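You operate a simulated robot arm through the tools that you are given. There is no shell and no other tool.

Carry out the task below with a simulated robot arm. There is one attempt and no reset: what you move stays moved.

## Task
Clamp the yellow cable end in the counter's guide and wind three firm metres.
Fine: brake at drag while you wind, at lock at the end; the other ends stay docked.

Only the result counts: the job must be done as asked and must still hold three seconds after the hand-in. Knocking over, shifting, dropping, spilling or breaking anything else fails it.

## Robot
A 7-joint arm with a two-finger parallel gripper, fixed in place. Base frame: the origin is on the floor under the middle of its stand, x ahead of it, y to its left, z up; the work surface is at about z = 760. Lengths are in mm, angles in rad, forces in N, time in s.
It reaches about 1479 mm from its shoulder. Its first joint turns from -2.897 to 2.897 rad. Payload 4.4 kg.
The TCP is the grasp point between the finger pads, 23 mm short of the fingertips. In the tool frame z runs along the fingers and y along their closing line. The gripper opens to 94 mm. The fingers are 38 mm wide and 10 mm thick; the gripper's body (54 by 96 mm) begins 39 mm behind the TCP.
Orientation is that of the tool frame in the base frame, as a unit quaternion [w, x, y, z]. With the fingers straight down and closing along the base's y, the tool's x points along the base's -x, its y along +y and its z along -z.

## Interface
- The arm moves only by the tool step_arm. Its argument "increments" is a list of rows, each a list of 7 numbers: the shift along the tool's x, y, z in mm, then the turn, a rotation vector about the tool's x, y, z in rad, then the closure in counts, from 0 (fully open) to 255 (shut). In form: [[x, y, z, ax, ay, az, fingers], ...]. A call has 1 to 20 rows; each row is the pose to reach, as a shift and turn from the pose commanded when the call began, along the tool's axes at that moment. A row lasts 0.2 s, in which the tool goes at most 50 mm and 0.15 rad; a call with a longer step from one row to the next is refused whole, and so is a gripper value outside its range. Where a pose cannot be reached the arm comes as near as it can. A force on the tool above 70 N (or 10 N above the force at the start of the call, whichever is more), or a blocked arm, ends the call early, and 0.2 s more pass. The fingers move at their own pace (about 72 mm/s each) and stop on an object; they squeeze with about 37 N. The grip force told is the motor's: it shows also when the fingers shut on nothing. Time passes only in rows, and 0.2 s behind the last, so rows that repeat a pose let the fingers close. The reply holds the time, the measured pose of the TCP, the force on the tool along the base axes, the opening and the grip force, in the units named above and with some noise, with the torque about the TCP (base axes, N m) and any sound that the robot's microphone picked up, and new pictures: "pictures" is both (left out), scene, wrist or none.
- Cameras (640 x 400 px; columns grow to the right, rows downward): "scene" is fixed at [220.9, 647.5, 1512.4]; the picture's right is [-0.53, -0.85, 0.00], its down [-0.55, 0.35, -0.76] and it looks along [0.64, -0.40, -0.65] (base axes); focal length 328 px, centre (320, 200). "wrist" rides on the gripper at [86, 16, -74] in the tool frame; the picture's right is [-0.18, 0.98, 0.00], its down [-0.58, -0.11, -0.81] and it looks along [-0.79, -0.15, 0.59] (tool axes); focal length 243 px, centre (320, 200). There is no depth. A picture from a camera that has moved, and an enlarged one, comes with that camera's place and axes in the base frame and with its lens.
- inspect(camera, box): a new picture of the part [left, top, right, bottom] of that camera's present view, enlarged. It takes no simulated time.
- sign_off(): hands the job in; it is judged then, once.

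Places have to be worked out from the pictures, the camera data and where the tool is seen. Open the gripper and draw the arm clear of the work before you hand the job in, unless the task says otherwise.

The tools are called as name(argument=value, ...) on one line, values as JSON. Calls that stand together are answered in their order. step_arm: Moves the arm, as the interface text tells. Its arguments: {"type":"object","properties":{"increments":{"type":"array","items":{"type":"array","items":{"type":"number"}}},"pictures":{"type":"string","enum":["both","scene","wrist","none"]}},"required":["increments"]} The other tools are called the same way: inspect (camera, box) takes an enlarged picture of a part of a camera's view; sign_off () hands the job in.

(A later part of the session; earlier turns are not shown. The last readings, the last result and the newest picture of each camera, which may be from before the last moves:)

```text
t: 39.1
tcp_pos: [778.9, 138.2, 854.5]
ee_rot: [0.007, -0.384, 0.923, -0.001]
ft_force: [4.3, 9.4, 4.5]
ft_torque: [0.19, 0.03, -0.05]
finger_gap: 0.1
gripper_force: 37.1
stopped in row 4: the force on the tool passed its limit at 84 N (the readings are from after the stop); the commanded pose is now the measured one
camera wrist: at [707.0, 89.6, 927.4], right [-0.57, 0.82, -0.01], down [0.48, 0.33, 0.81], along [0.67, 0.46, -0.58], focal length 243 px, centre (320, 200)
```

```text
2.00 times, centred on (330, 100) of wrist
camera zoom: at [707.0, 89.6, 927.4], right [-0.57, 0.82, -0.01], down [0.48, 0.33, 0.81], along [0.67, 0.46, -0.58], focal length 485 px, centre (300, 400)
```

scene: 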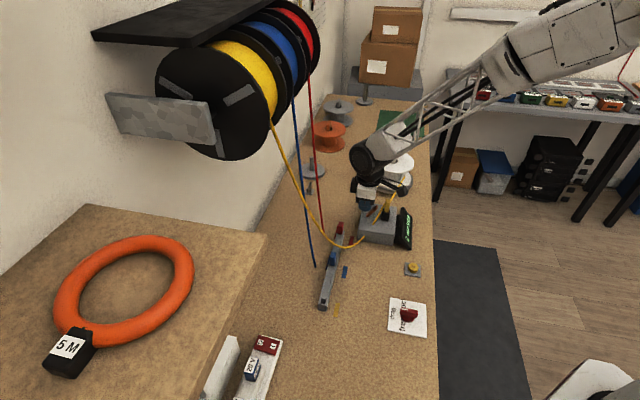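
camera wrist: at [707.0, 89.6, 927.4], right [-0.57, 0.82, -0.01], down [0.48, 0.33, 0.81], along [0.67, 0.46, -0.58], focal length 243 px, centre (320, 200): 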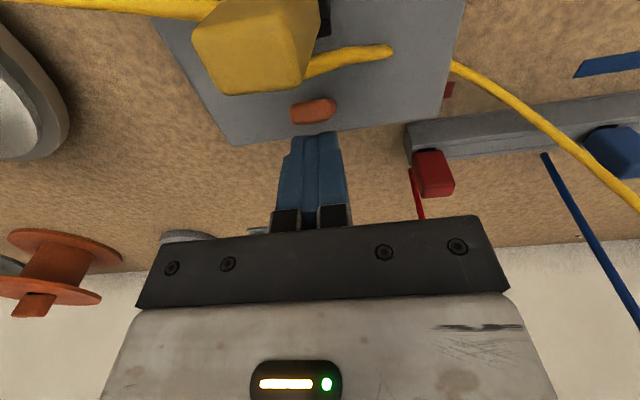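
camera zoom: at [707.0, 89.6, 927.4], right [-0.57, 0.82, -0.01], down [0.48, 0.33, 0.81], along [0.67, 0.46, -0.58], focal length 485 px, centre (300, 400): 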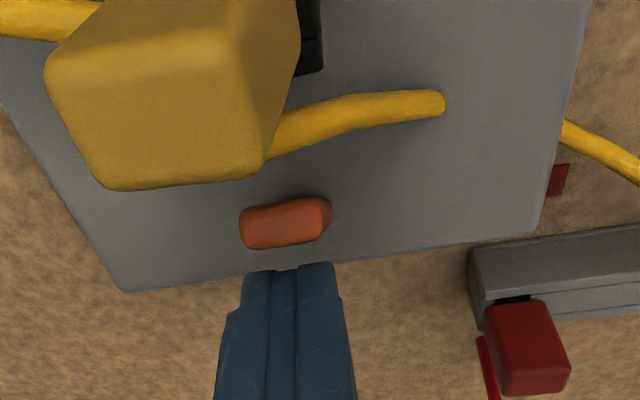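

The lever snapped over to its stop, and a yellow strand now runs from the guide to the white spool, so the end is clamped. I'll back off from the lever and rise clear.

step_arm(increments=[[-12, 0, 0, 0, 0, 0, 255], [-14, 0, -40, 0, 0, 0, 255], [-14, 0, -85, 0, 0, 0, 200], [-14, 0, -130, 0, 0, 0, 120], [-14, 0, -150, 0, 0, 0, 60]], pictures="scene")

inspect(camera="scene", box=[340, 160, 420, 250])

```text
t: 40.3
tcp_pos: [786.5, 148.9, 1004.7]
ee_rot: [0.007, -0.382, 0.924, -0.002]
ft_force: [0.5, 0.6, 0.1]
ft_torque: [-0.05, -0.01, -0.02]
finger_gap: 71.9
gripper_force: 0.1
```

scene: 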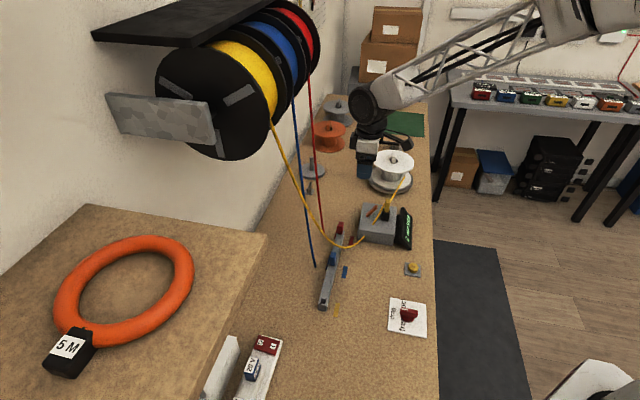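

```text
4.44 times, centred on (380, 205) of scene
camera zoom: at [220.9, 647.5, 1512.4], right [-0.53, -0.85, 0.0], down [-0.55, 0.35, -0.76], along [0.64, -0.4, -0.65], focal length 1457 px, centre (53, 178)
```

zoom: 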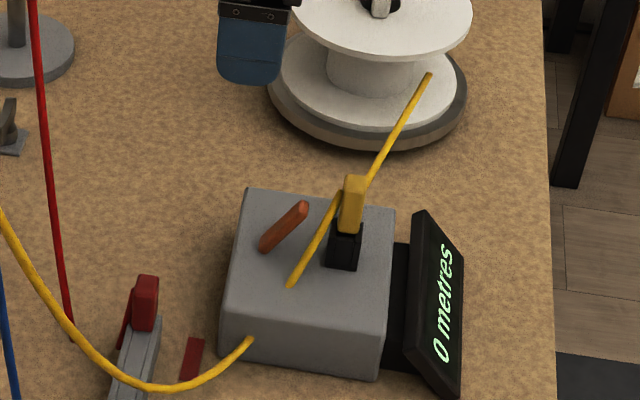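

The lever stays over. The strand meets the spool on its −n side, so winding should be counter-clockwise from above. I'll carry the open gripper, high up, to a view of the crank.

step_arm(increments=[[11.1, -44.7, 2.2, -0.009, 0.011, -0.002, 0], [22.2, -89.5, 4.4, -0.009, 0.011, -0.002, 0], [33.3, -134.2, 6.5, -0.009, 0.011, -0.002, 0], [44.4, -178.9, 8.7, -0.009, 0.011, -0.002, 0], [55.5, -223.6, 10.9, -0.009, 0.011, -0.002, 0], [66.5, -268.4, 13, -0.009, 0.011, -0.002, 0], [77.6, -313, 15.3, -0.009, 0.011, -0.002, 0], [88.7, -357.8, 17.5, -0.009, 0.011, -0.002, 0], [99.8, -402.5, 19.6, -0.009, 0.011, -0.002, 0], [110.9, -447.3, 21.8, -0.009, 0.011, -0.002, 0], [122, -492, 24, -0.009, 0.011, -0.002, 0], [122, -492, 24, -0.009, 0.011, -0.002, 0], [122, -492, 24, -0.009, 0.011, -0.002, 0]], pictures="both")

inspect(camera="wrist", box=[220, 0, 460, 180])

inspect(camera="scene", box=[350, 90, 440, 200])

```text
t: 43.1
tcp_pos: [1047.9, -285.5, 983.3]
ee_rot: [-0.001, -0.383, 0.924, 0.001]
ft_force: [-0.5, 0.9, -0.4]
ft_torque: [-0.03, -0.03, 0.01]
finger_gap: 94.2
gripper_force: 0.1
camera wrist: at [976.7, -336.0, 1057.3], right [-0.57, 0.82, 0.0], down [0.49, 0.33, 0.81], along [0.66, 0.46, -0.59], focal length 243 px, centre (320, 200)
```

scene: 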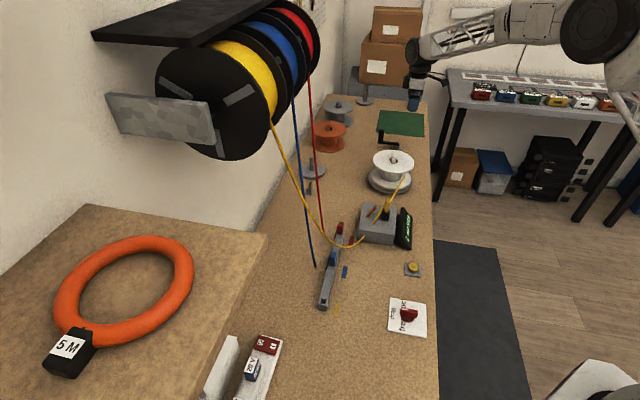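
wrist: 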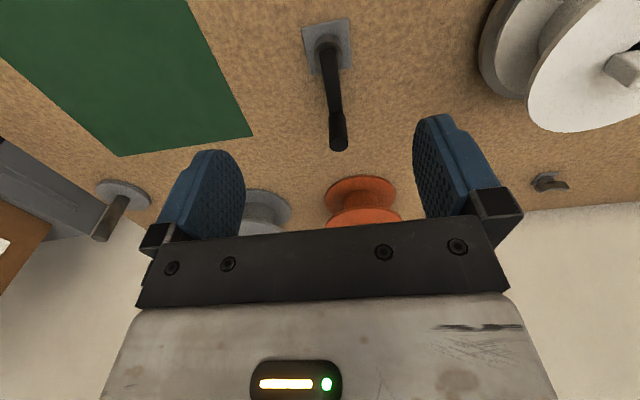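

```text
2.22 times, centred on (340, 90) of wrist
camera zoom: at [976.7, -336.0, 1057.3], right [-0.57, 0.82, 0.0], down [0.49, 0.33, 0.81], along [0.66, 0.46, -0.59], focal length 539 px, centre (276, 444)
```

zoom: 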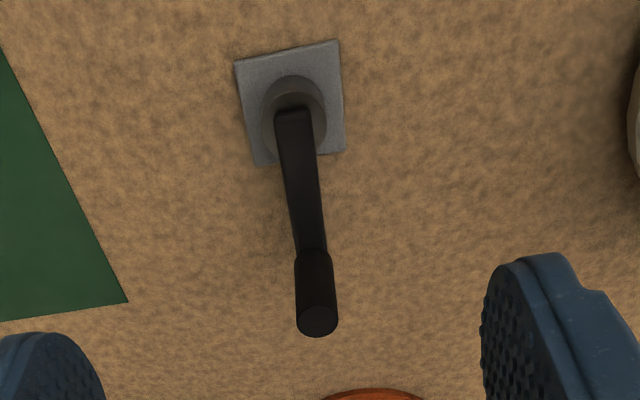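

```text
3.64 times, centred on (395, 145) of scene
camera zoom: at [220.9, 647.5, 1512.4], right [-0.53, -0.85, 0.0], down [-0.55, 0.35, -0.76], along [0.64, -0.4, -0.65], focal length 1192 px, centre (47, 400)
```

zoom: 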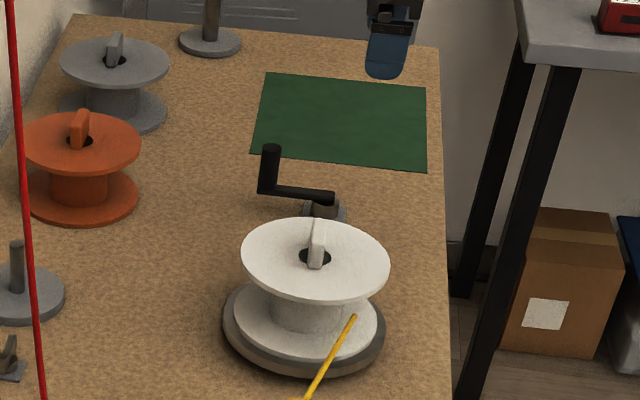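

The crank is clear in view. I judge the hub axis at n≈567, s≈940 and the handle post at n≈644, s≈940.5 with its top at z≈835, so the radius is about 77 mm. I'll move above the handle to refine this.

step_arm(increments=[[-35, 0.8, 25, 0, 0, 0, 0], [-70, 1.5, 50, 0, 0, 0, 0], [-104, 2.3, 75, 0, 0, 0, 0], [-104, 2.3, 90, 0, 0, 0, 0], [-104, 2.3, 90, 0, 0, 0, 0], [-104, 2.3, 90, 0, 0, 0, 0]], pictures="both")

inspect(camera="wrist", box=[220, 0, 420, 180])

inspect(camera="scene", box=[360, 80, 430, 150])

```text
t: 44.5
tcp_pos: [1119.3, -208.8, 894.2]
ee_rot: [0.0, -0.384, 0.923, 0.001]
ft_force: [0.1, 0.0, -0.7]
ft_torque: [0.01, -0.04, -0.02]
finger_gap: 94.1
gripper_force: 0.0
camera wrist: at [1048.8, -258.9, 966.8], right [-0.57, 0.82, 0.0], down [0.49, 0.33, 0.81], along [0.66, 0.46, -0.59], focal length 243 px, centre (320, 200)
```

scene: 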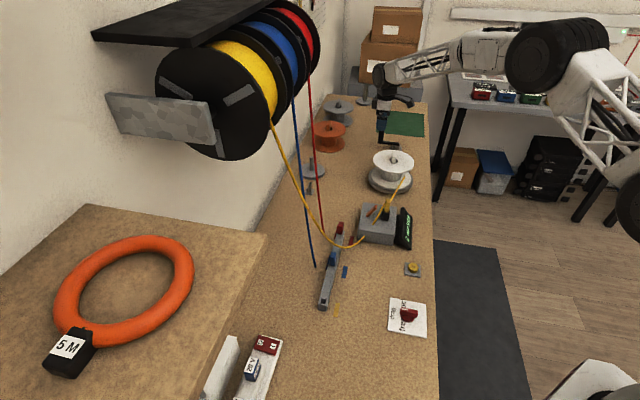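
wrist: 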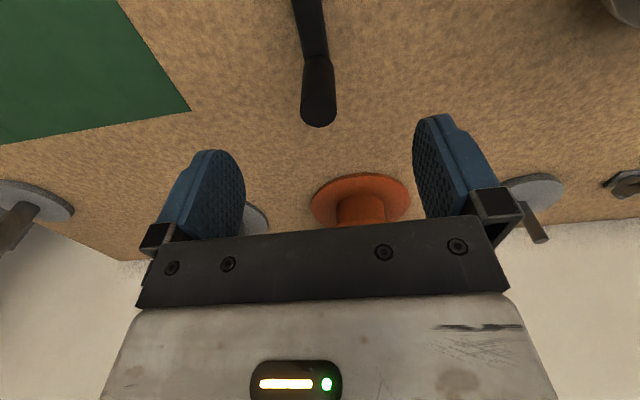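

```text
2.22 times, centred on (320, 90) of wrist
camera zoom: at [1048.8, -258.9, 966.8], right [-0.57, 0.82, 0.0], down [0.49, 0.33, 0.81], along [0.66, 0.46, -0.59], focal length 539 px, centre (320, 444)
```

zoom: 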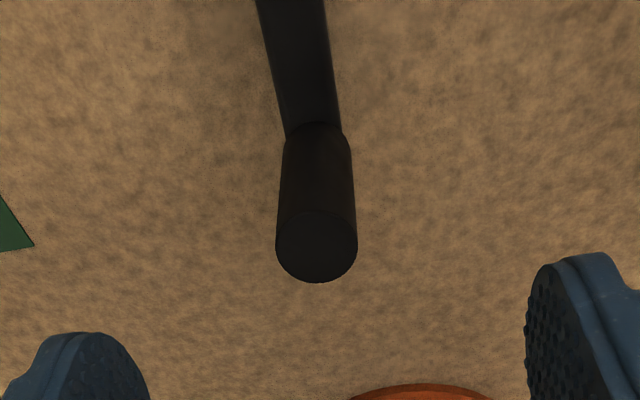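

```text
5.71 times, centred on (395, 115) of scene
camera zoom: at [220.9, 647.5, 1512.4], right [-0.53, -0.85, 0.0], down [-0.55, 0.35, -0.76], along [0.64, -0.4, -0.65], focal length 1873 px, centre (-109, 686)
```

zoom: 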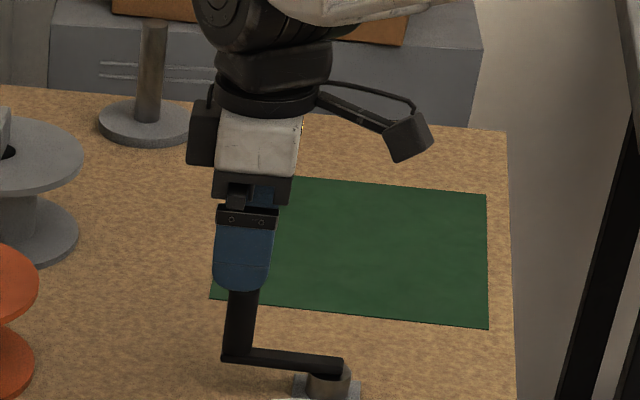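

The handle post is about 22 mm across and almost directly under the TCP, with about 1 mm to correct. I'll descend around it and close gently.

step_arm(increments=[[1, -1.3, 25, 0, 0, 0, 0], [1, -1.3, 50, 0, 0, 0, 40], [1, -1.3, 77, 0, 0, 0, 80], [1, -1.3, 77, 0, 0, 0, 120], [1, -1.3, 77, 0, 0, 0, 120], [1, -1.3, 77, 0, 0, 0, 120]], pictures="both")

inspect(camera="wrist", box=[220, 60, 420, 230])

inspect(camera="scene", box=[360, 90, 430, 160])

```text
t: 45.9
tcp_pos: [1119.7, -210.4, 816.1]
ee_rot: [-0.001, -0.384, 0.923, 0.001]
ft_force: [0.2, -0.5, 0.0]
ft_torque: [0.02, 0.03, -0.03]
finger_gap: 49.6
gripper_force: 0.1
camera wrist: at [1048.6, -260.0, 889.9], right [-0.57, 0.82, 0.0], down [0.49, 0.33, 0.81], along [0.66, 0.46, -0.59], focal length 243 px, centre (320, 200)
```

scene: 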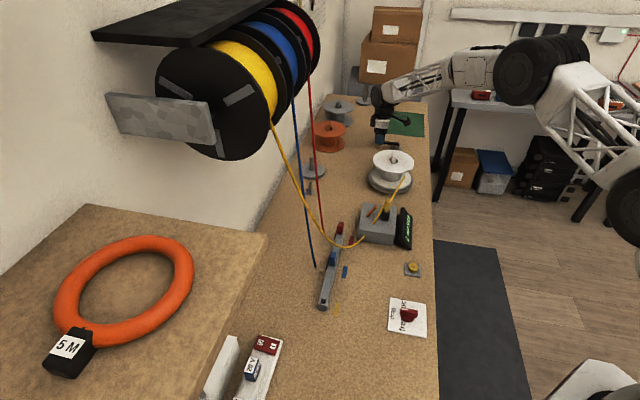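
wrist: 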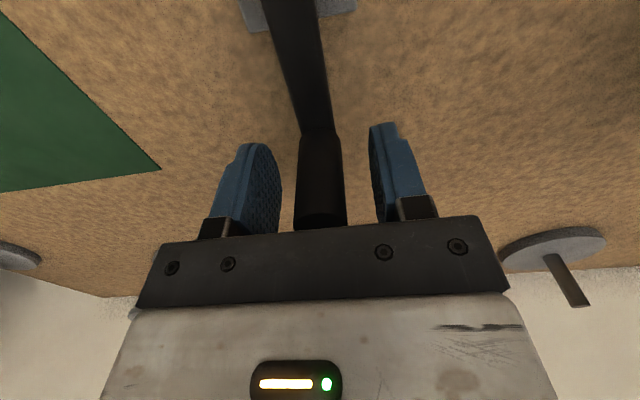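

```text
2.35 times, centred on (320, 145) of wrist
camera zoom: at [1048.6, -260.0, 889.9], right [-0.57, 0.82, 0.0], down [0.49, 0.33, 0.81], along [0.66, 0.46, -0.59], focal length 571 px, centre (320, 329)
```

zoom: 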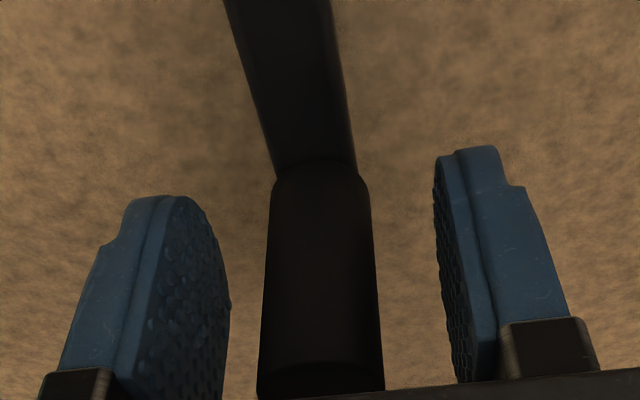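

```text
5.71 times, centred on (395, 125) of scene
camera zoom: at [220.9, 647.5, 1512.4], right [-0.53, -0.85, 0.0], down [-0.55, 0.35, -0.76], along [0.64, -0.4, -0.65], focal length 1873 px, centre (-109, 629)
```

zoom: 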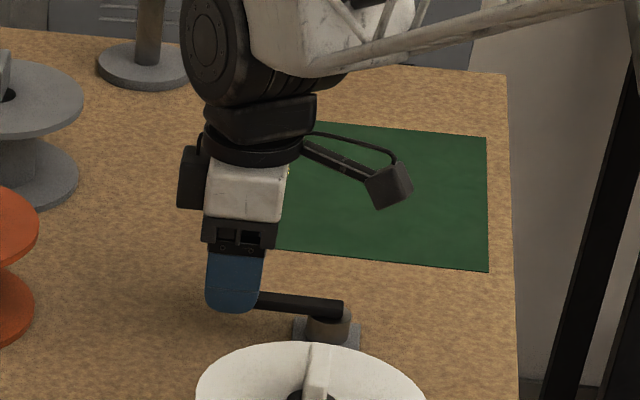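

The post is centred between the fingers with the palm clear of its top. I'll close.

step_arm(increments=[[0, 0.5, 0, 0, 0, 0, 180], [0, 0.5, 0, 0, 0, 0, 230], [0, 0.5, 0, 0, 0, 0, 255], [0, 0.5, 0, 0, 0, 0, 255], [0, 0.5, 0, 0, 0, 0, 255]], pictures="wrist")

```text
t: 47.1
tcp_pos: [1119.1, -211.7, 815.8]
ee_rot: [0.0, -0.384, 0.923, 0.001]
ft_force: [0.5, 0.9, -2.0]
ft_torque: [-0.57, -0.66, -0.01]
finger_gap: 21.4
gripper_force: 44.6
camera wrist: at [1048.1, -260.8, 889.8], right [-0.57, 0.82, 0.0], down [0.49, 0.33, 0.81], along [0.66, 0.46, -0.59], focal length 243 px, centre (320, 200)
```

wrist: 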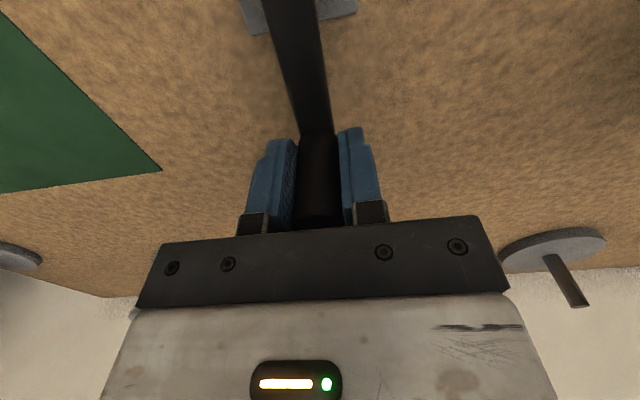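

The post is gripped (gap 21.4 mm) with almost no side load. With the radius taken as 75 mm and the hub toward −n, I'll try a short counter-clockwise arc of 0.5 rad and read the forces and counter.

step_arm(increments=[[0.38, 7.49, 0, 0, 0, 0, 255], [1.5, 14.9, 0, 0, 0, 0, 255], [3.35, 22.16, 0, 0, 0, 0, 255], [5.92, 29.2, 0, 0, 0, 0, 255], [9.18, 35.96, 0, 0, 0, 0, 255], [9.18, 35.96, 0, 0, 0, 0, 255]], pictures="scene")

inspect(camera="scene", box=[350, 100, 430, 250])

```text
t: 48.5
tcp_pos: [1088.6, -193.0, 817.3]
ee_rot: [-0.001, -0.383, 0.924, 0.001]
ft_force: [-7.9, -25.0, -6.6]
ft_torque: [-0.65, -0.62, 0.05]
finger_gap: 21.5
gripper_force: 45.0
```

scene: 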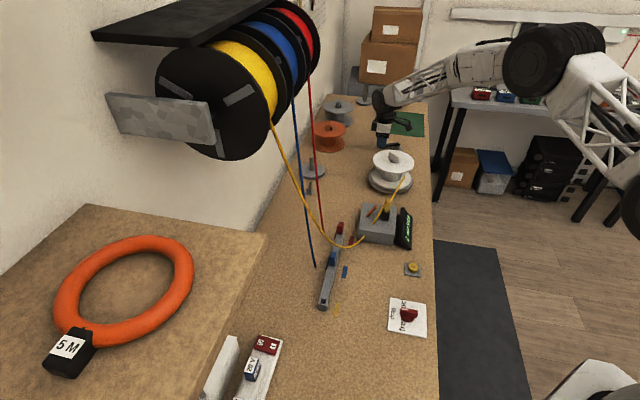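

```text
2.67 times, centred on (390, 175) of scene
camera zoom: at [220.9, 647.5, 1512.4], right [-0.53, -0.85, 0.0], down [-0.55, 0.35, -0.76], along [0.64, -0.4, -0.65], focal length 874 px, centre (133, 267)
```

zoom: 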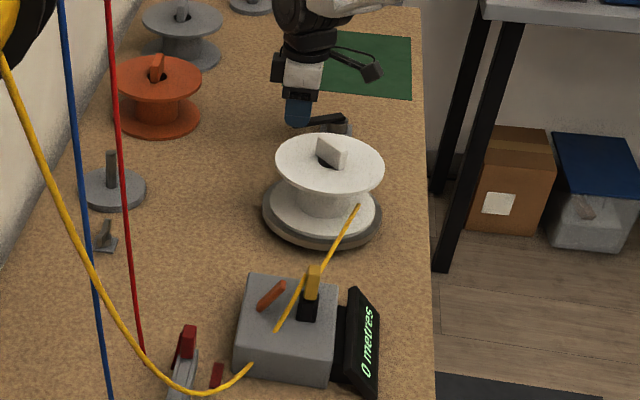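

The spool turned with the crank in the right sense. The load is purely radial (26 N inward), which suggests the hub centre is about 2.5 mm further toward +s than I assumed. I'll continue with that corrected centre.

step_arm(increments=[[1.05, -0.57, 0, 0, 0, 0, 255], [6.26, 7.19, 0, 0, 0, 0, 255], [12.42, 14.26, 0, 0, 0, 0, 255], [19.4, 20.5, 0, 0, 0, 0, 255], [27.14, 25.84, 0, 0, 0, 0, 255], [27.14, 25.84, 0, 0, 0, 0, 255]], pictures="none")

```text
t: 49.9
tcp_pos: [1052.0, -192.4, 816.2]
ee_rot: [0.001, -0.384, 0.923, 0.0]
ft_force: [2.7, -6.7, 27.2]
ft_torque: [0.65, 0.35, 0.04]
finger_gap: 21.4
gripper_force: 45.2
```

The loads are now small in the plane, so the corrected centre looks right. I'll continue the arc another radian, easing up 0.6 mm to relieve the vertical load.

step_arm(increments=[[8.34, 4.33, -0.6, 0, 0, 0, 255], [17.1, 7.57, -0.6, 0, 0, 0, 255], [26.22, 9.7, -0.6, 0, 0, 0, 255], [35.54, 10.67, -0.6, 0, 0, 0, 255], [44.92, 10.48, -0.6, 0, 0, 0, 255], [54.19, 9.12, -0.6, 0, 0, 0, 255], [63.22, 6.61, -0.6, 0, 0, 0, 255], [71.87, 3.0, -0.6, 0, 0, 0, 255], [71.87, 3.0, -0.6, 0, 0, 0, 255]], pictures="scene")

inspect(camera="scene", box=[350, 100, 430, 250])

```text
t: 51.1
tcp_pos: [1013.1, -217.9, 816.6]
ee_rot: [0.001, -0.383, 0.924, 0.0]
ft_force: [16.2, -14.4, -5.7]
ft_torque: [0.47, 0.82, 0.03]
finger_gap: 21.5
gripper_force: 45.1
stopped in row 5: the force on the tool passed its limit at 74 N (the readings are from after the stop); the commanded pose is now the measured one
```

scene: 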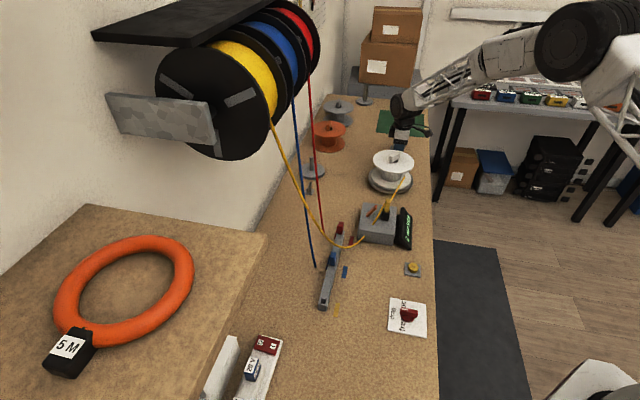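

```text
2.67 times, centred on (390, 175) of scene
camera zoom: at [220.9, 647.5, 1512.4], right [-0.53, -0.85, 0.0], down [-0.55, 0.35, -0.76], along [0.64, -0.4, -0.65], focal length 874 px, centre (133, 267)
```

zoom: 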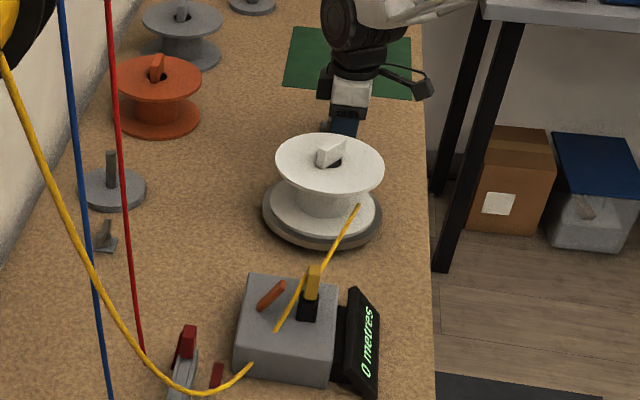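

The load limit stopped it, but the four measured points on the arc fit a circle well: radius about 70.2 mm, centre at s≈940.2, n≈571.5. I'll continue along that circle and check the loads.

step_arm(increments=[[13.65, -3.21, 0, 0, 0, 0, 255], [26.37, -9.07, 0, 0, 0, 0, 255], [37.69, -17.34, 0, 0, 0, 0, 255], [47.14, -27.69, 0, 0, 0, 0, 255], [47.14, -27.69, 0, 0, 0, 0, 255]], pictures="none")

```text
t: 52.3
tcp_pos: [999.1, -270.0, 816.4]
ee_rot: [0.001, -0.383, 0.924, 0.0]
ft_force: [9.8, 1.4, -8.9]
ft_torque: [0.33, 0.66, 0.0]
finger_gap: 21.4
gripper_force: 44.7
```

The loads are now only about 10 N. I'll continue with a longer arc of 2.5 rad.

step_arm(increments=[[8.62, -15.25, 0, 0, 0, 0, 255], [13.2, -32.14, 0, 0, 0, 0, 255], [13.45, -49.65, 0, 0, 0, 0, 255], [9.36, -66.67, 0, 0, 0, 0, 255], [1.2, -82.16, 0, 0, 0, 0, 255], [-10.54, -95.13, 0, 0, 0, 0, 255], [-25.13, -104.8, 0, 0, 0, 0, 255], [-41.66, -110.57, 0, 0, 0, 0, 255], [-59.1, -112.05, 0, 0, 0, 0, 255], [-76.37, -109.18, 0, 0, 0, 0, 255]], pictures="scene")

inspect(camera="scene", box=[350, 100, 430, 250])

```text
t: 54.5
tcp_pos: [1130.4, -292.4, 815.6]
ee_rot: [0.001, -0.384, 0.923, -0.001]
ft_force: [34.5, -16.5, -4.1]
ft_torque: [1.06, 0.32, 0.09]
finger_gap: 21.2
gripper_force: 45.2
```

scene: 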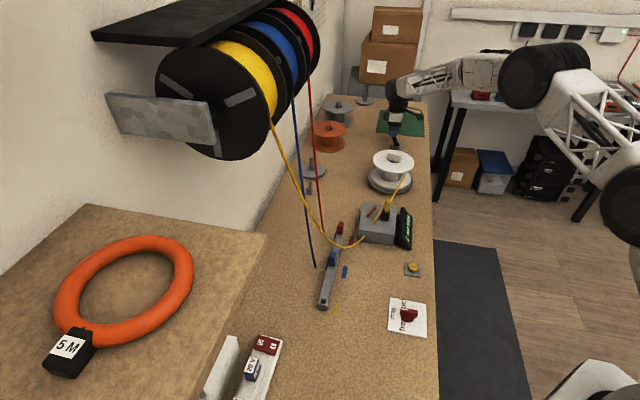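

```text
2.67 times, centred on (390, 175) of scene
camera zoom: at [220.9, 647.5, 1512.4], right [-0.53, -0.85, 0.0], down [-0.55, 0.35, -0.76], along [0.64, -0.4, -0.65], focal length 874 px, centre (133, 267)
```

zoom: 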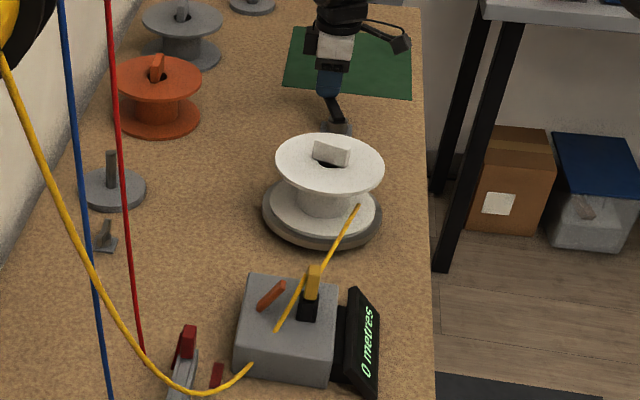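

It's turning smoothly, and the display still shows 0 metres after roughly 0.8 turn. The residual load suggests shifting the centre about 1.2 mm toward +s. I'll continue with that.

step_arm(increments=[[0.5, -1.2, 0, 0, 0, 0, 255], [-15.53, 5.85, 0, 0, 0, 0, 255], [-29.31, 16.66, 0, 0, 0, 0, 255], [-39.97, 30.5, 0, 0, 0, 0, 255], [-46.89, 46.59, 0, 0, 0, 0, 255], [-49.61, 63.88, 0, 0, 0, 0, 255], [-47.98, 81.31, 0, 0, 0, 0, 255], [-42.08, 97.79, 0, 0, 0, 0, 255]], pictures="none")

inspect(camera="scene", box=[360, 160, 420, 250])

```text
t: 56.3
tcp_pos: [1089.6, -194.2, 816.4]
ee_rot: [0.0, -0.384, 0.923, 0.0]
ft_force: [7.4, 20.6, 11.1]
ft_torque: [0.33, 0.92, -0.04]
finger_gap: 21.2
gripper_force: 44.7
```

```text
4.44 times, centred on (390, 205) of scene
camera zoom: at [220.9, 647.5, 1512.4], right [-0.53, -0.85, 0.0], down [-0.55, 0.35, -0.76], along [0.64, -0.4, -0.65], focal length 1457 px, centre (9, 178)
```

zoom: 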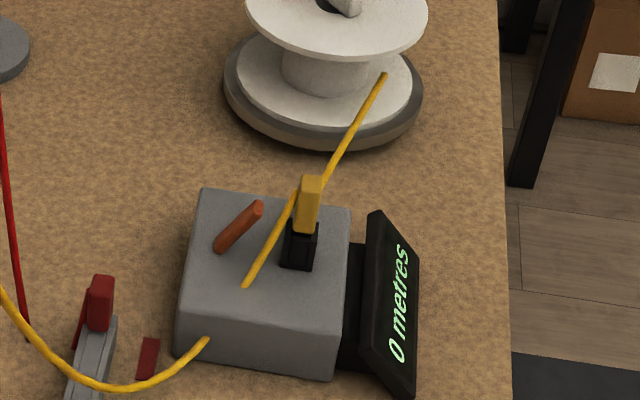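

More than one full turn is done with loads of about 20 N. I'll now run full turns of 20 rows each around the fitted circle, ending where they start, and watch the counter.

step_arm(increments=[[12.58, 18.08, 0, 0, 0, 0, 255], [30.42, 31.11, 0, 0, 0, 0, 255], [51.41, 37.99, 0, 0, 0, 0, 255], [73.5, 38.04, 0, 0, 0, 0, 255], [94.52, 31.27, 0, 0, 0, 0, 255], [112.42, 18.32, 0, 0, 0, 0, 255], [125.45, 0.48, 0, 0, 0, 0, 255], [132.33, -20.51, 0, 0, 0, 0, 255], [132.38, -42.6, 0, 0, 0, 0, 255], [125.6, -63.61, 0, 0, 0, 0, 255], [112.66, -81.52, 0, 0, 0, 0, 255], [94.82, -94.54, 0, 0, 0, 0, 255], [73.83, -101.42, 0, 0, 0, 0, 255], [51.74, -101.48, 0, 0, 0, 0, 255], [30.73, -94.7, 0, 0, 0, 0, 255], [12.82, -81.76, 0, 0, 0, 0, 255], [-0.2, -63.92, 0, 0, 0, 0, 255], [-7.08, -42.93, 0, 0, 0, 0, 255], [-7.14, -20.84, 0, 0, 0, 0, 255], [-0.36, 0.18, 0, 0, 0, 0, 255]], pictures="none")

inspect(camera="scene", box=[350, 120, 430, 250])

```text
t: 59.1
tcp_pos: [1102.3, -321.3, 815.3]
ee_rot: [0.0, -0.385, 0.923, 0.002]
ft_force: [-12.1, 19.6, 10.4]
ft_torque: [-0.65, -0.66, 0.0]
finger_gap: 21.4
gripper_force: 44.6
stopped in row 13: the force on the tool passed its limit at 77 N (the readings are from after the stop); the commanded pose is now the measured one
```

```text
3.08 times, centred on (390, 185) of scene
camera zoom: at [220.9, 647.5, 1512.4], right [-0.53, -0.85, 0.0], down [-0.55, 0.35, -0.76], along [0.64, -0.4, -0.65], focal length 1009 px, centre (105, 246)
```

zoom: 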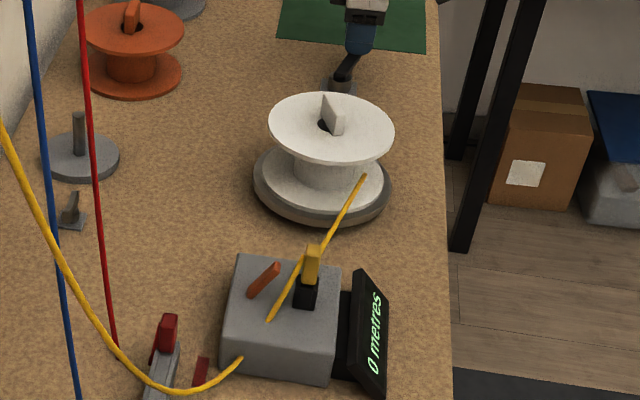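

It stopped on load again, because my centre was too far toward +s. Fitting all eight measured points gives centre s≈939.5, n≈571.6 and radius 70.0 mm. I'll take a still reading to tie the command frame to the measured one.

step_arm(increments=[[0, 0, 0, 0, 0, 0, 255]], pictures="none")

step_arm(increments=[[0, 0, 0, 0, 0, 0, 255]], pictures="none")

step_arm(increments=[[0, 0, 0, 0, 0, 0, 255]], pictures="none")

```text
t: 59.5
tcp_pos: [1102.8, -321.7, 815.9]
ee_rot: [-0.001, -0.384, 0.923, 0.001]
ft_force: [-15.6, 26.1, 13.2]
ft_torque: [-0.82, -0.62, -0.02]
finger_gap: 21.4
gripper_force: 45.0
```

```text
t: 59.9
tcp_pos: [1102.7, -321.5, 815.9]
ee_rot: [-0.001, -0.385, 0.923, 0.002]
ft_force: [-17.5, 31.5, 16.1]
ft_torque: [-0.75, -0.61, -0.04]
finger_gap: 21.2
gripper_force: 45.2
```

```text
t: 60.3
tcp_pos: [1103.2, -322.1, 815.6]
ee_rot: [-0.001, -0.385, 0.923, 0.002]
ft_force: [-19.7, 35.6, 18.2]
ft_torque: [-0.75, -0.69, -0.07]
finger_gap: 21.6
gripper_force: 44.6
```

The loads creep up while holding still, so it's better to keep moving. I'll treat the present pose as about 0.8 mm outside the circle and follow R = 70 from there for half a turn.

step_arm(increments=[[-0.22, 0.77, 0, 0, 0, 0, 255], [-21.96, -1.88, 0, 0, 0, 0, 255], [-43.43, 2.3, 0, 0, 0, 0, 255], [-62.63, 12.96, 0, 0, 0, 0, 255], [-77.56, 29.02, 0, 0, 0, 0, 255], [-86.77, 48.83, 0, 0, 0, 0, 255], [-89.42, 70.57, 0, 0, 0, 0, 255], [-85.24, 92.04, 0, 0, 0, 0, 255], [-74.57, 111.24, 0, 0, 0, 0, 255], [-58.52, 126.17, 0, 0, 0, 0, 255], [-38.71, 135.38, 0, 0, 0, 0, 255]], pictures="none")

inspect(camera="scene", box=[350, 120, 430, 250])

```text
t: 62.7
tcp_pos: [1033.6, -200.0, 816.5]
ee_rot: [-0.001, -0.384, 0.923, 0.002]
ft_force: [7.5, -11.5, -13.4]
ft_torque: [-0.76, -0.54, 0.03]
finger_gap: 21.5
gripper_force: 44.9
```

```text
3.08 times, centred on (390, 185) of scene
camera zoom: at [220.9, 647.5, 1512.4], right [-0.53, -0.85, 0.0], down [-0.55, 0.35, -0.76], along [0.64, -0.4, -0.65], focal length 1009 px, centre (105, 246)
```

zoom: 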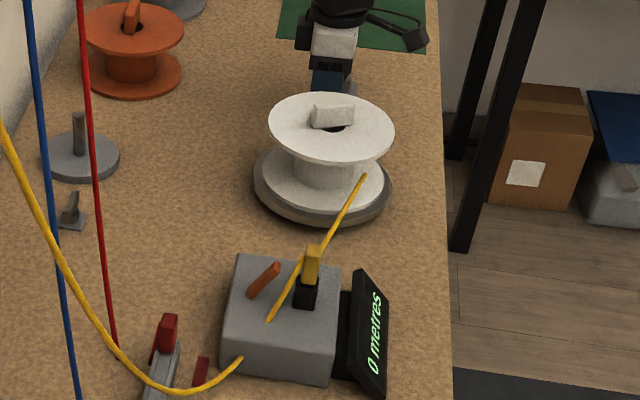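

The loads are only about 14 N and the crank and spool turn 1:1. About 2.2 turns are done. I'll run one full turn as a repeatable 20-row loop, with the vertices set slightly outside to allow for chord cutting.

step_arm(increments=[[21.85, 2.67, 0, 0, 0, 0, 255], [43.43, -1.54, 0, 0, 0, 0, 255], [62.72, -12.25, 0, 0, 0, 0, 255], [77.72, -28.39, 0, 0, 0, 0, 255], [86.98, -48.3, 0, 0, 0, 0, 255], [89.65, -70.15, 0, 0, 0, 0, 255], [85.44, -91.73, 0, 0, 0, 0, 255], [74.73, -111.02, 0, 0, 0, 0, 255], [58.59, -126.02, 0, 0, 0, 0, 255], [38.68, -135.28, 0, 0, 0, 0, 255], [16.83, -137.95, 0, 0, 0, 0, 255], [-4.75, -133.74, 0, 0, 0, 0, 255], [-24.04, -123.03, 0, 0, 0, 0, 255], [-39.04, -106.89, 0, 0, 0, 0, 255], [-48.3, -86.98, 0, 0, 0, 0, 255], [-50.97, -65.13, 0, 0, 0, 0, 255], [-46.76, -43.55, 0, 0, 0, 0, 255], [-36.05, -24.27, 0, 0, 0, 0, 255], [-19.91, -9.26, 0, 0, 0, 0, 255], [0, 0, 0, 0, 0, 0, 255]], pictures="none")

inspect(camera="scene", box=[350, 120, 430, 250])

```text
t: 66.9
tcp_pos: [1033.8, -200.5, 815.5]
ee_rot: [-0.002, -0.384, 0.923, 0.003]
ft_force: [-17.5, 32.7, -1.0]
ft_torque: [-0.99, -0.6, -0.06]
finger_gap: 21.0
gripper_force: 45.5
```

```text
3.08 times, centred on (390, 185) of scene
camera zoom: at [220.9, 647.5, 1512.4], right [-0.53, -0.85, 0.0], down [-0.55, 0.35, -0.76], along [0.64, -0.4, -0.65], focal length 1009 px, centre (105, 246)
```

zoom: 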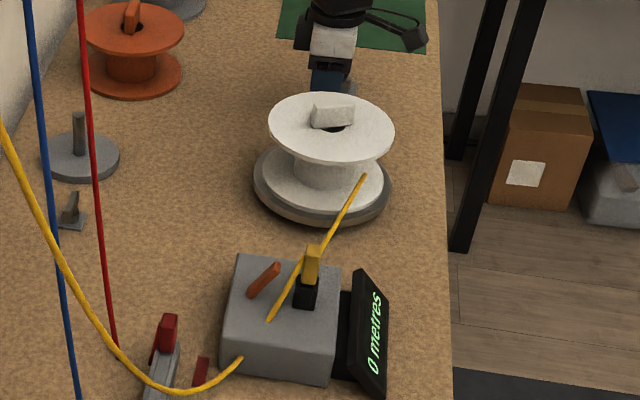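

That was a full turn without interruption, about 3.2 in total. I'll repeat the loop.

step_arm(increments=[[21.85, 2.67, 0, 0, 0, 0, 255], [43.43, -1.54, 0, 0, 0, 0, 255], [62.72, -12.25, 0, 0, 0, 0, 255], [77.72, -28.39, 0, 0, 0, 0, 255], [86.98, -48.3, 0, 0, 0, 0, 255], [89.65, -70.15, 0, 0, 0, 0, 255], [85.44, -91.73, 0, 0, 0, 0, 255], [74.73, -111.02, 0, 0, 0, 0, 255], [58.59, -126.02, 0, 0, 0, 0, 255], [38.68, -135.28, 0, 0, 0, 0, 255], [16.83, -137.95, 0, 0, 0, 0, 255], [-4.75, -133.74, 0, 0, 0, 0, 255], [-24.04, -123.03, 0, 0, 0, 0, 255], [-39.04, -106.89, 0, 0, 0, 0, 255], [-48.3, -86.98, 0, 0, 0, 0, 255], [-50.97, -65.13, 0, 0, 0, 0, 255], [-46.76, -43.55, 0, 0, 0, 0, 255], [-36.05, -24.27, 0, 0, 0, 0, 255], [-19.91, -9.26, 0, 0, 0, 0, 255], [0, 0, 0, 0, 0, 0, 255]], pictures="none")

inspect(camera="scene", box=[350, 120, 430, 250])

```text
t: 71.1
tcp_pos: [1032.7, -201.0, 815.8]
ee_rot: [-0.001, -0.384, 0.923, 0.001]
ft_force: [4.7, -7.0, 3.8]
ft_torque: [-0.83, -0.51, -0.01]
finger_gap: 21.1
gripper_force: 44.9
```

```text
3.08 times, centred on (390, 185) of scene
camera zoom: at [220.9, 647.5, 1512.4], right [-0.53, -0.85, 0.0], down [-0.55, 0.35, -0.76], along [0.64, -0.4, -0.65], focal length 1009 px, centre (105, 246)
```

zoom: 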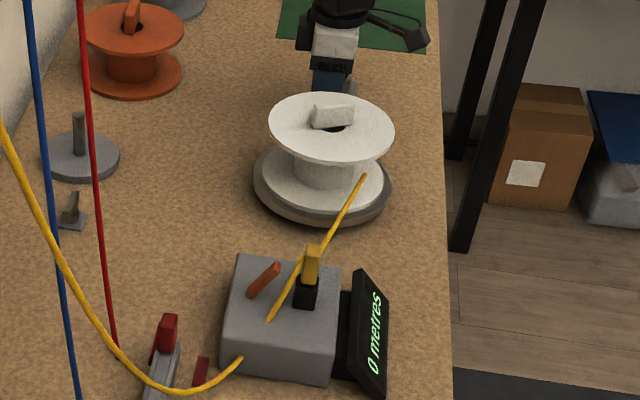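

About 4.2 turns are done and the display still reads 0. I'll enlarge the spool, counter and lever to check that cable is really being wound.

inspect(camera="scene", box=[365, 145, 415, 200])

inspect(camera="scene", box=[355, 195, 415, 250])

inspect(camera="scene", box=[380, 260, 440, 345])

inspect(camera="scene", box=[90, 0, 330, 150])

```text
7.27 times, centred on (390, 172) of scene
camera zoom: at [220.9, 647.5, 1512.4], right [-0.53, -0.85, 0.0], down [-0.55, 0.35, -0.76], along [0.64, -0.4, -0.65], focal length 2384 px, centre (-189, 400)
```

zoom: 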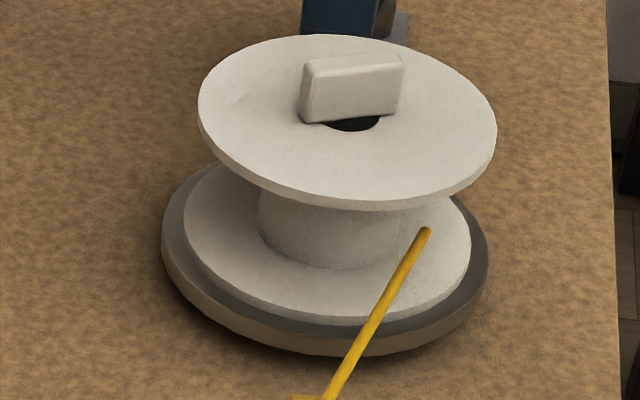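

```text
7.27 times, centred on (385, 222) of scene
camera zoom: at [220.9, 647.5, 1512.4], right [-0.53, -0.85, 0.0], down [-0.55, 0.35, -0.76], along [0.64, -0.4, -0.65], focal length 2384 px, centre (-153, 36)
```

zoom: 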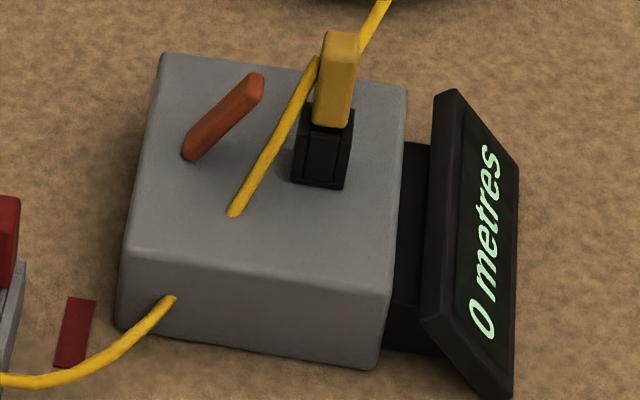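

```text
4.71 times, centred on (410, 302) of scene
camera zoom: at [220.9, 647.5, 1512.4], right [-0.53, -0.85, 0.0], down [-0.55, 0.35, -0.76], along [0.64, -0.4, -0.65], focal length 1543 px, centre (-104, -282)
```

zoom: 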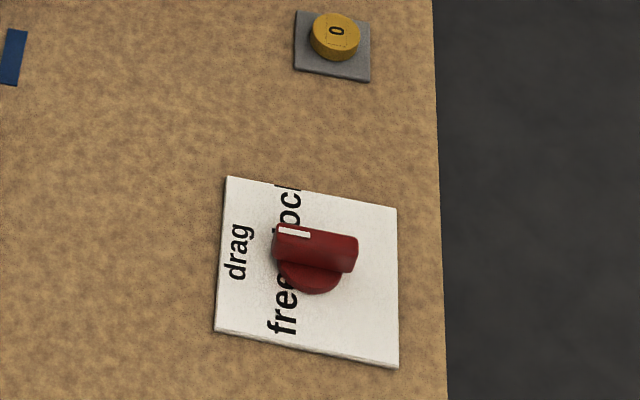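

```text
2.67 times, centred on (210, 75) of scene
camera zoom: at [220.9, 647.5, 1512.4], right [-0.53, -0.85, 0.0], down [-0.55, 0.35, -0.76], along [0.64, -0.4, -0.65], focal length 874 px, centre (613, 533)
```

zoom: 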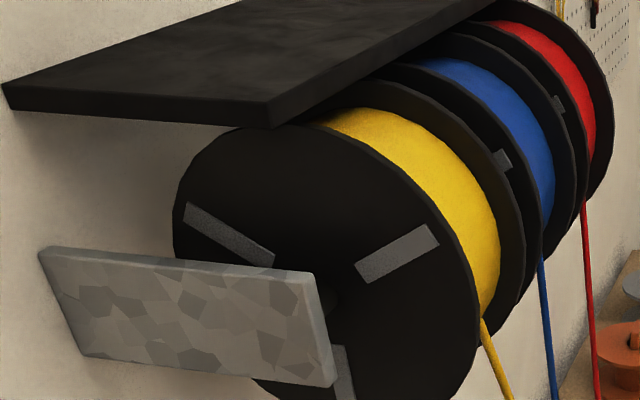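

The marks on the yellow supply reel have not moved at all, so counter-clockwise turning has wound nothing, even though the spool follows the crank. The winding sense may be the other way, so I'll run half a turn clockwise and check the reel marks and display.

step_arm(increments=[[-19.91, -9.26, 0, 0, 0, 0, 255], [-36.05, -24.27, 0, 0, 0, 0, 255], [-46.76, -43.55, 0, 0, 0, 0, 255], [-50.97, -65.13, 0, 0, 0, 0, 255], [-48.3, -86.98, 0, 0, 0, 0, 255], [-39.04, -106.89, 0, 0, 0, 0, 255], [-24.04, -123.03, 0, 0, 0, 0, 255], [-4.75, -133.74, 0, 0, 0, 0, 255], [16.83, -137.95, 0, 0, 0, 0, 255], [38.68, -135.28, 0, 0, 0, 0, 255]], pictures="none")

inspect(camera="scene", box=[90, 0, 330, 150])

inspect(camera="scene", box=[350, 120, 430, 250])

```text
t: 73.3
tcp_pos: [1103.3, -320.9, 814.5]
ee_rot: [-0.001, -0.384, 0.923, 0.001]
ft_force: [-9.1, 19.1, 23.5]
ft_torque: [-0.84, -0.61, -0.03]
finger_gap: 21.3
gripper_force: 44.8
```

```text
2.67 times, centred on (210, 75) of scene
camera zoom: at [220.9, 647.5, 1512.4], right [-0.53, -0.85, 0.0], down [-0.55, 0.35, -0.76], along [0.64, -0.4, -0.65], focal length 874 px, centre (613, 533)
```

zoom: 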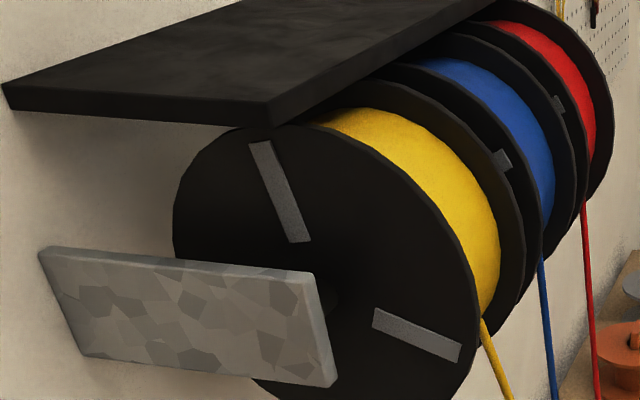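

```text
3.08 times, centred on (390, 185) of scene
camera zoom: at [220.9, 647.5, 1512.4], right [-0.53, -0.85, 0.0], down [-0.55, 0.35, -0.76], along [0.64, -0.4, -0.65], focal length 1009 px, centre (105, 246)
```

zoom: 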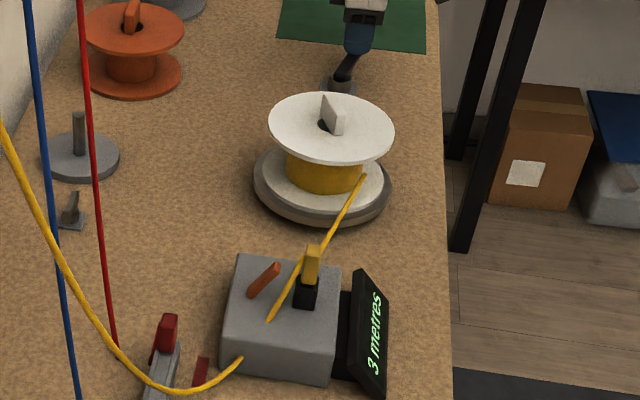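

Clockwise is the winding sense: the reel has turned, yellow cable is on the spool and the display already reads 3. I'll stop cranking and read the display closely.

inspect(camera="scene", box=[385, 200, 420, 250])

inspect(camera="scene", box=[365, 145, 415, 200])

```text
8.00 times, centred on (402, 225) of scene
camera zoom: at [220.9, 647.5, 1512.4], right [-0.53, -0.85, 0.0], down [-0.55, 0.35, -0.76], along [0.64, -0.4, -0.65], focal length 2623 px, centre (-340, 0)
```

zoom: 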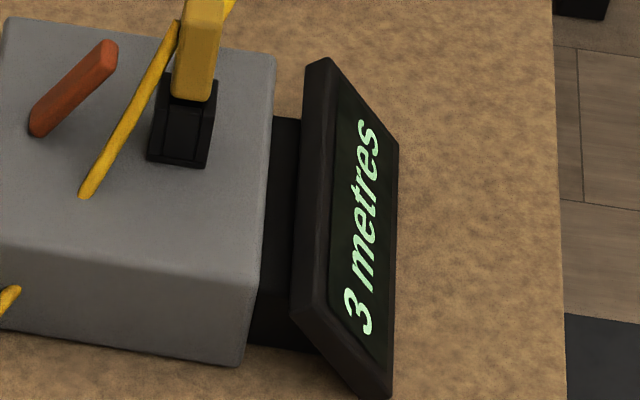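

```text
7.27 times, centred on (390, 172) of scene
camera zoom: at [220.9, 647.5, 1512.4], right [-0.53, -0.85, 0.0], down [-0.55, 0.35, -0.76], along [0.64, -0.4, -0.65], focal length 2384 px, centre (-189, 400)
```

zoom: 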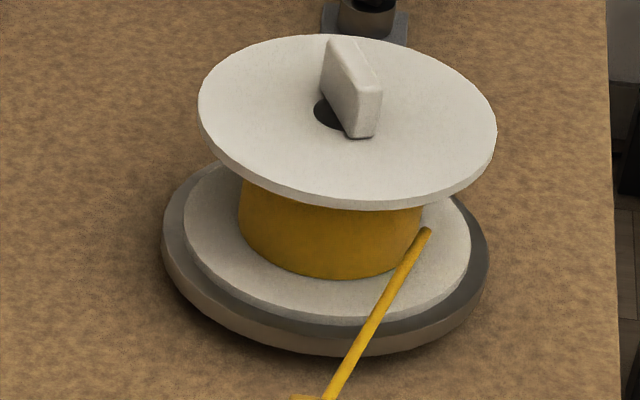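

The display reads a whole "3 metres" and the cable is neatly on the core, so I won't crank any further. I'll release the handle gently and lift straight off.

step_arm(increments=[[0, 0, 0, 0, 0, 0, 200], [0, 0, 0, 0, 0, 0, 140], [0, 0, 0, 0, 0, 0, 100], [0, 0, -30, 0, 0, 0, 80], [0, 0, -70, 0, 0, 0, 60], [0, 0, -115, 0, 0, 0, 60], [0, 0, -160, 0, 0, 0, 60]], pictures="both")

inspect(camera="scene", box=[350, 120, 430, 250])

inspect(camera="scene", box=[90, 0, 330, 150])

```text
t: 74.9
tcp_pos: [1105.0, -323.0, 973.5]
ee_rot: [-0.002, -0.384, 0.923, 0.003]
ft_force: [-0.2, -0.2, -1.5]
ft_torque: [-0.02, 0.01, -0.03]
finger_gap: 71.8
gripper_force: 0.1
camera wrist: at [1033.0, -373.5, 1046.7], right [-0.57, 0.82, 0.0], down [0.49, 0.33, 0.81], along [0.66, 0.46, -0.59], focal length 243 px, centre (320, 200)
```

scene: 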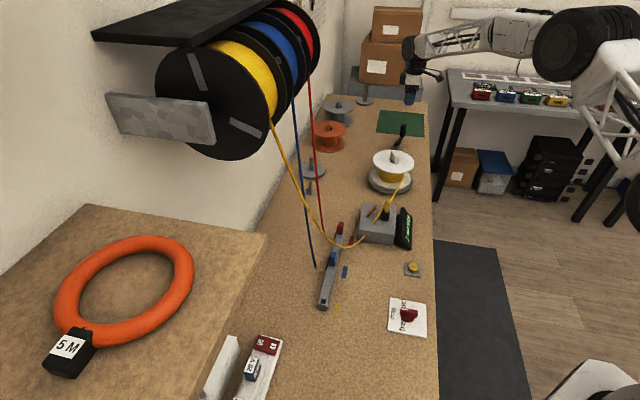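
wrist: 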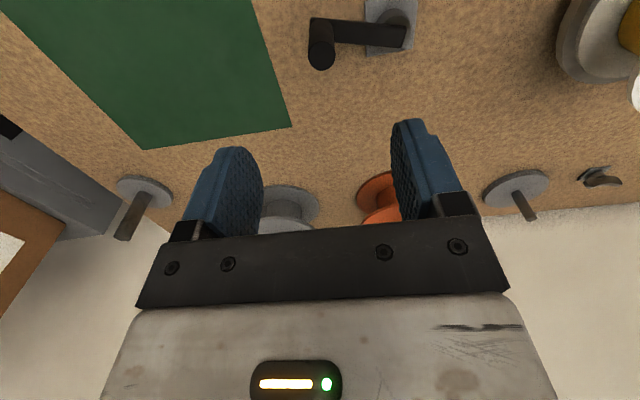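

```text
3.08 times, centred on (390, 185) of scene
camera zoom: at [220.9, 647.5, 1512.4], right [-0.53, -0.85, 0.0], down [-0.55, 0.35, -0.76], along [0.64, -0.4, -0.65], focal length 1009 px, centre (105, 246)
```

zoom: 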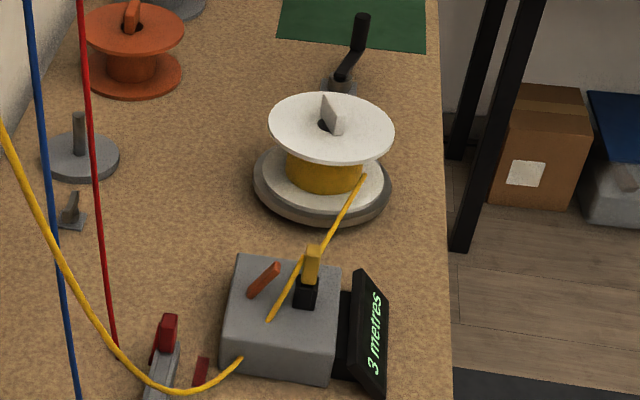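

```text
2.67 times, centred on (210, 75) of scene
camera zoom: at [220.9, 647.5, 1512.4], right [-0.53, -0.85, 0.0], down [-0.55, 0.35, -0.76], along [0.64, -0.4, -0.65], focal length 874 px, centre (613, 533)
```

zoom: 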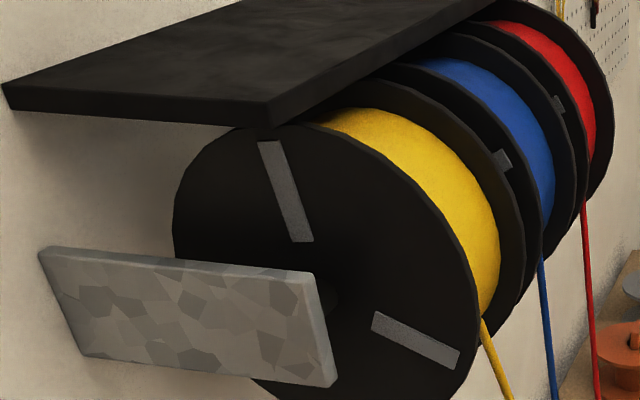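

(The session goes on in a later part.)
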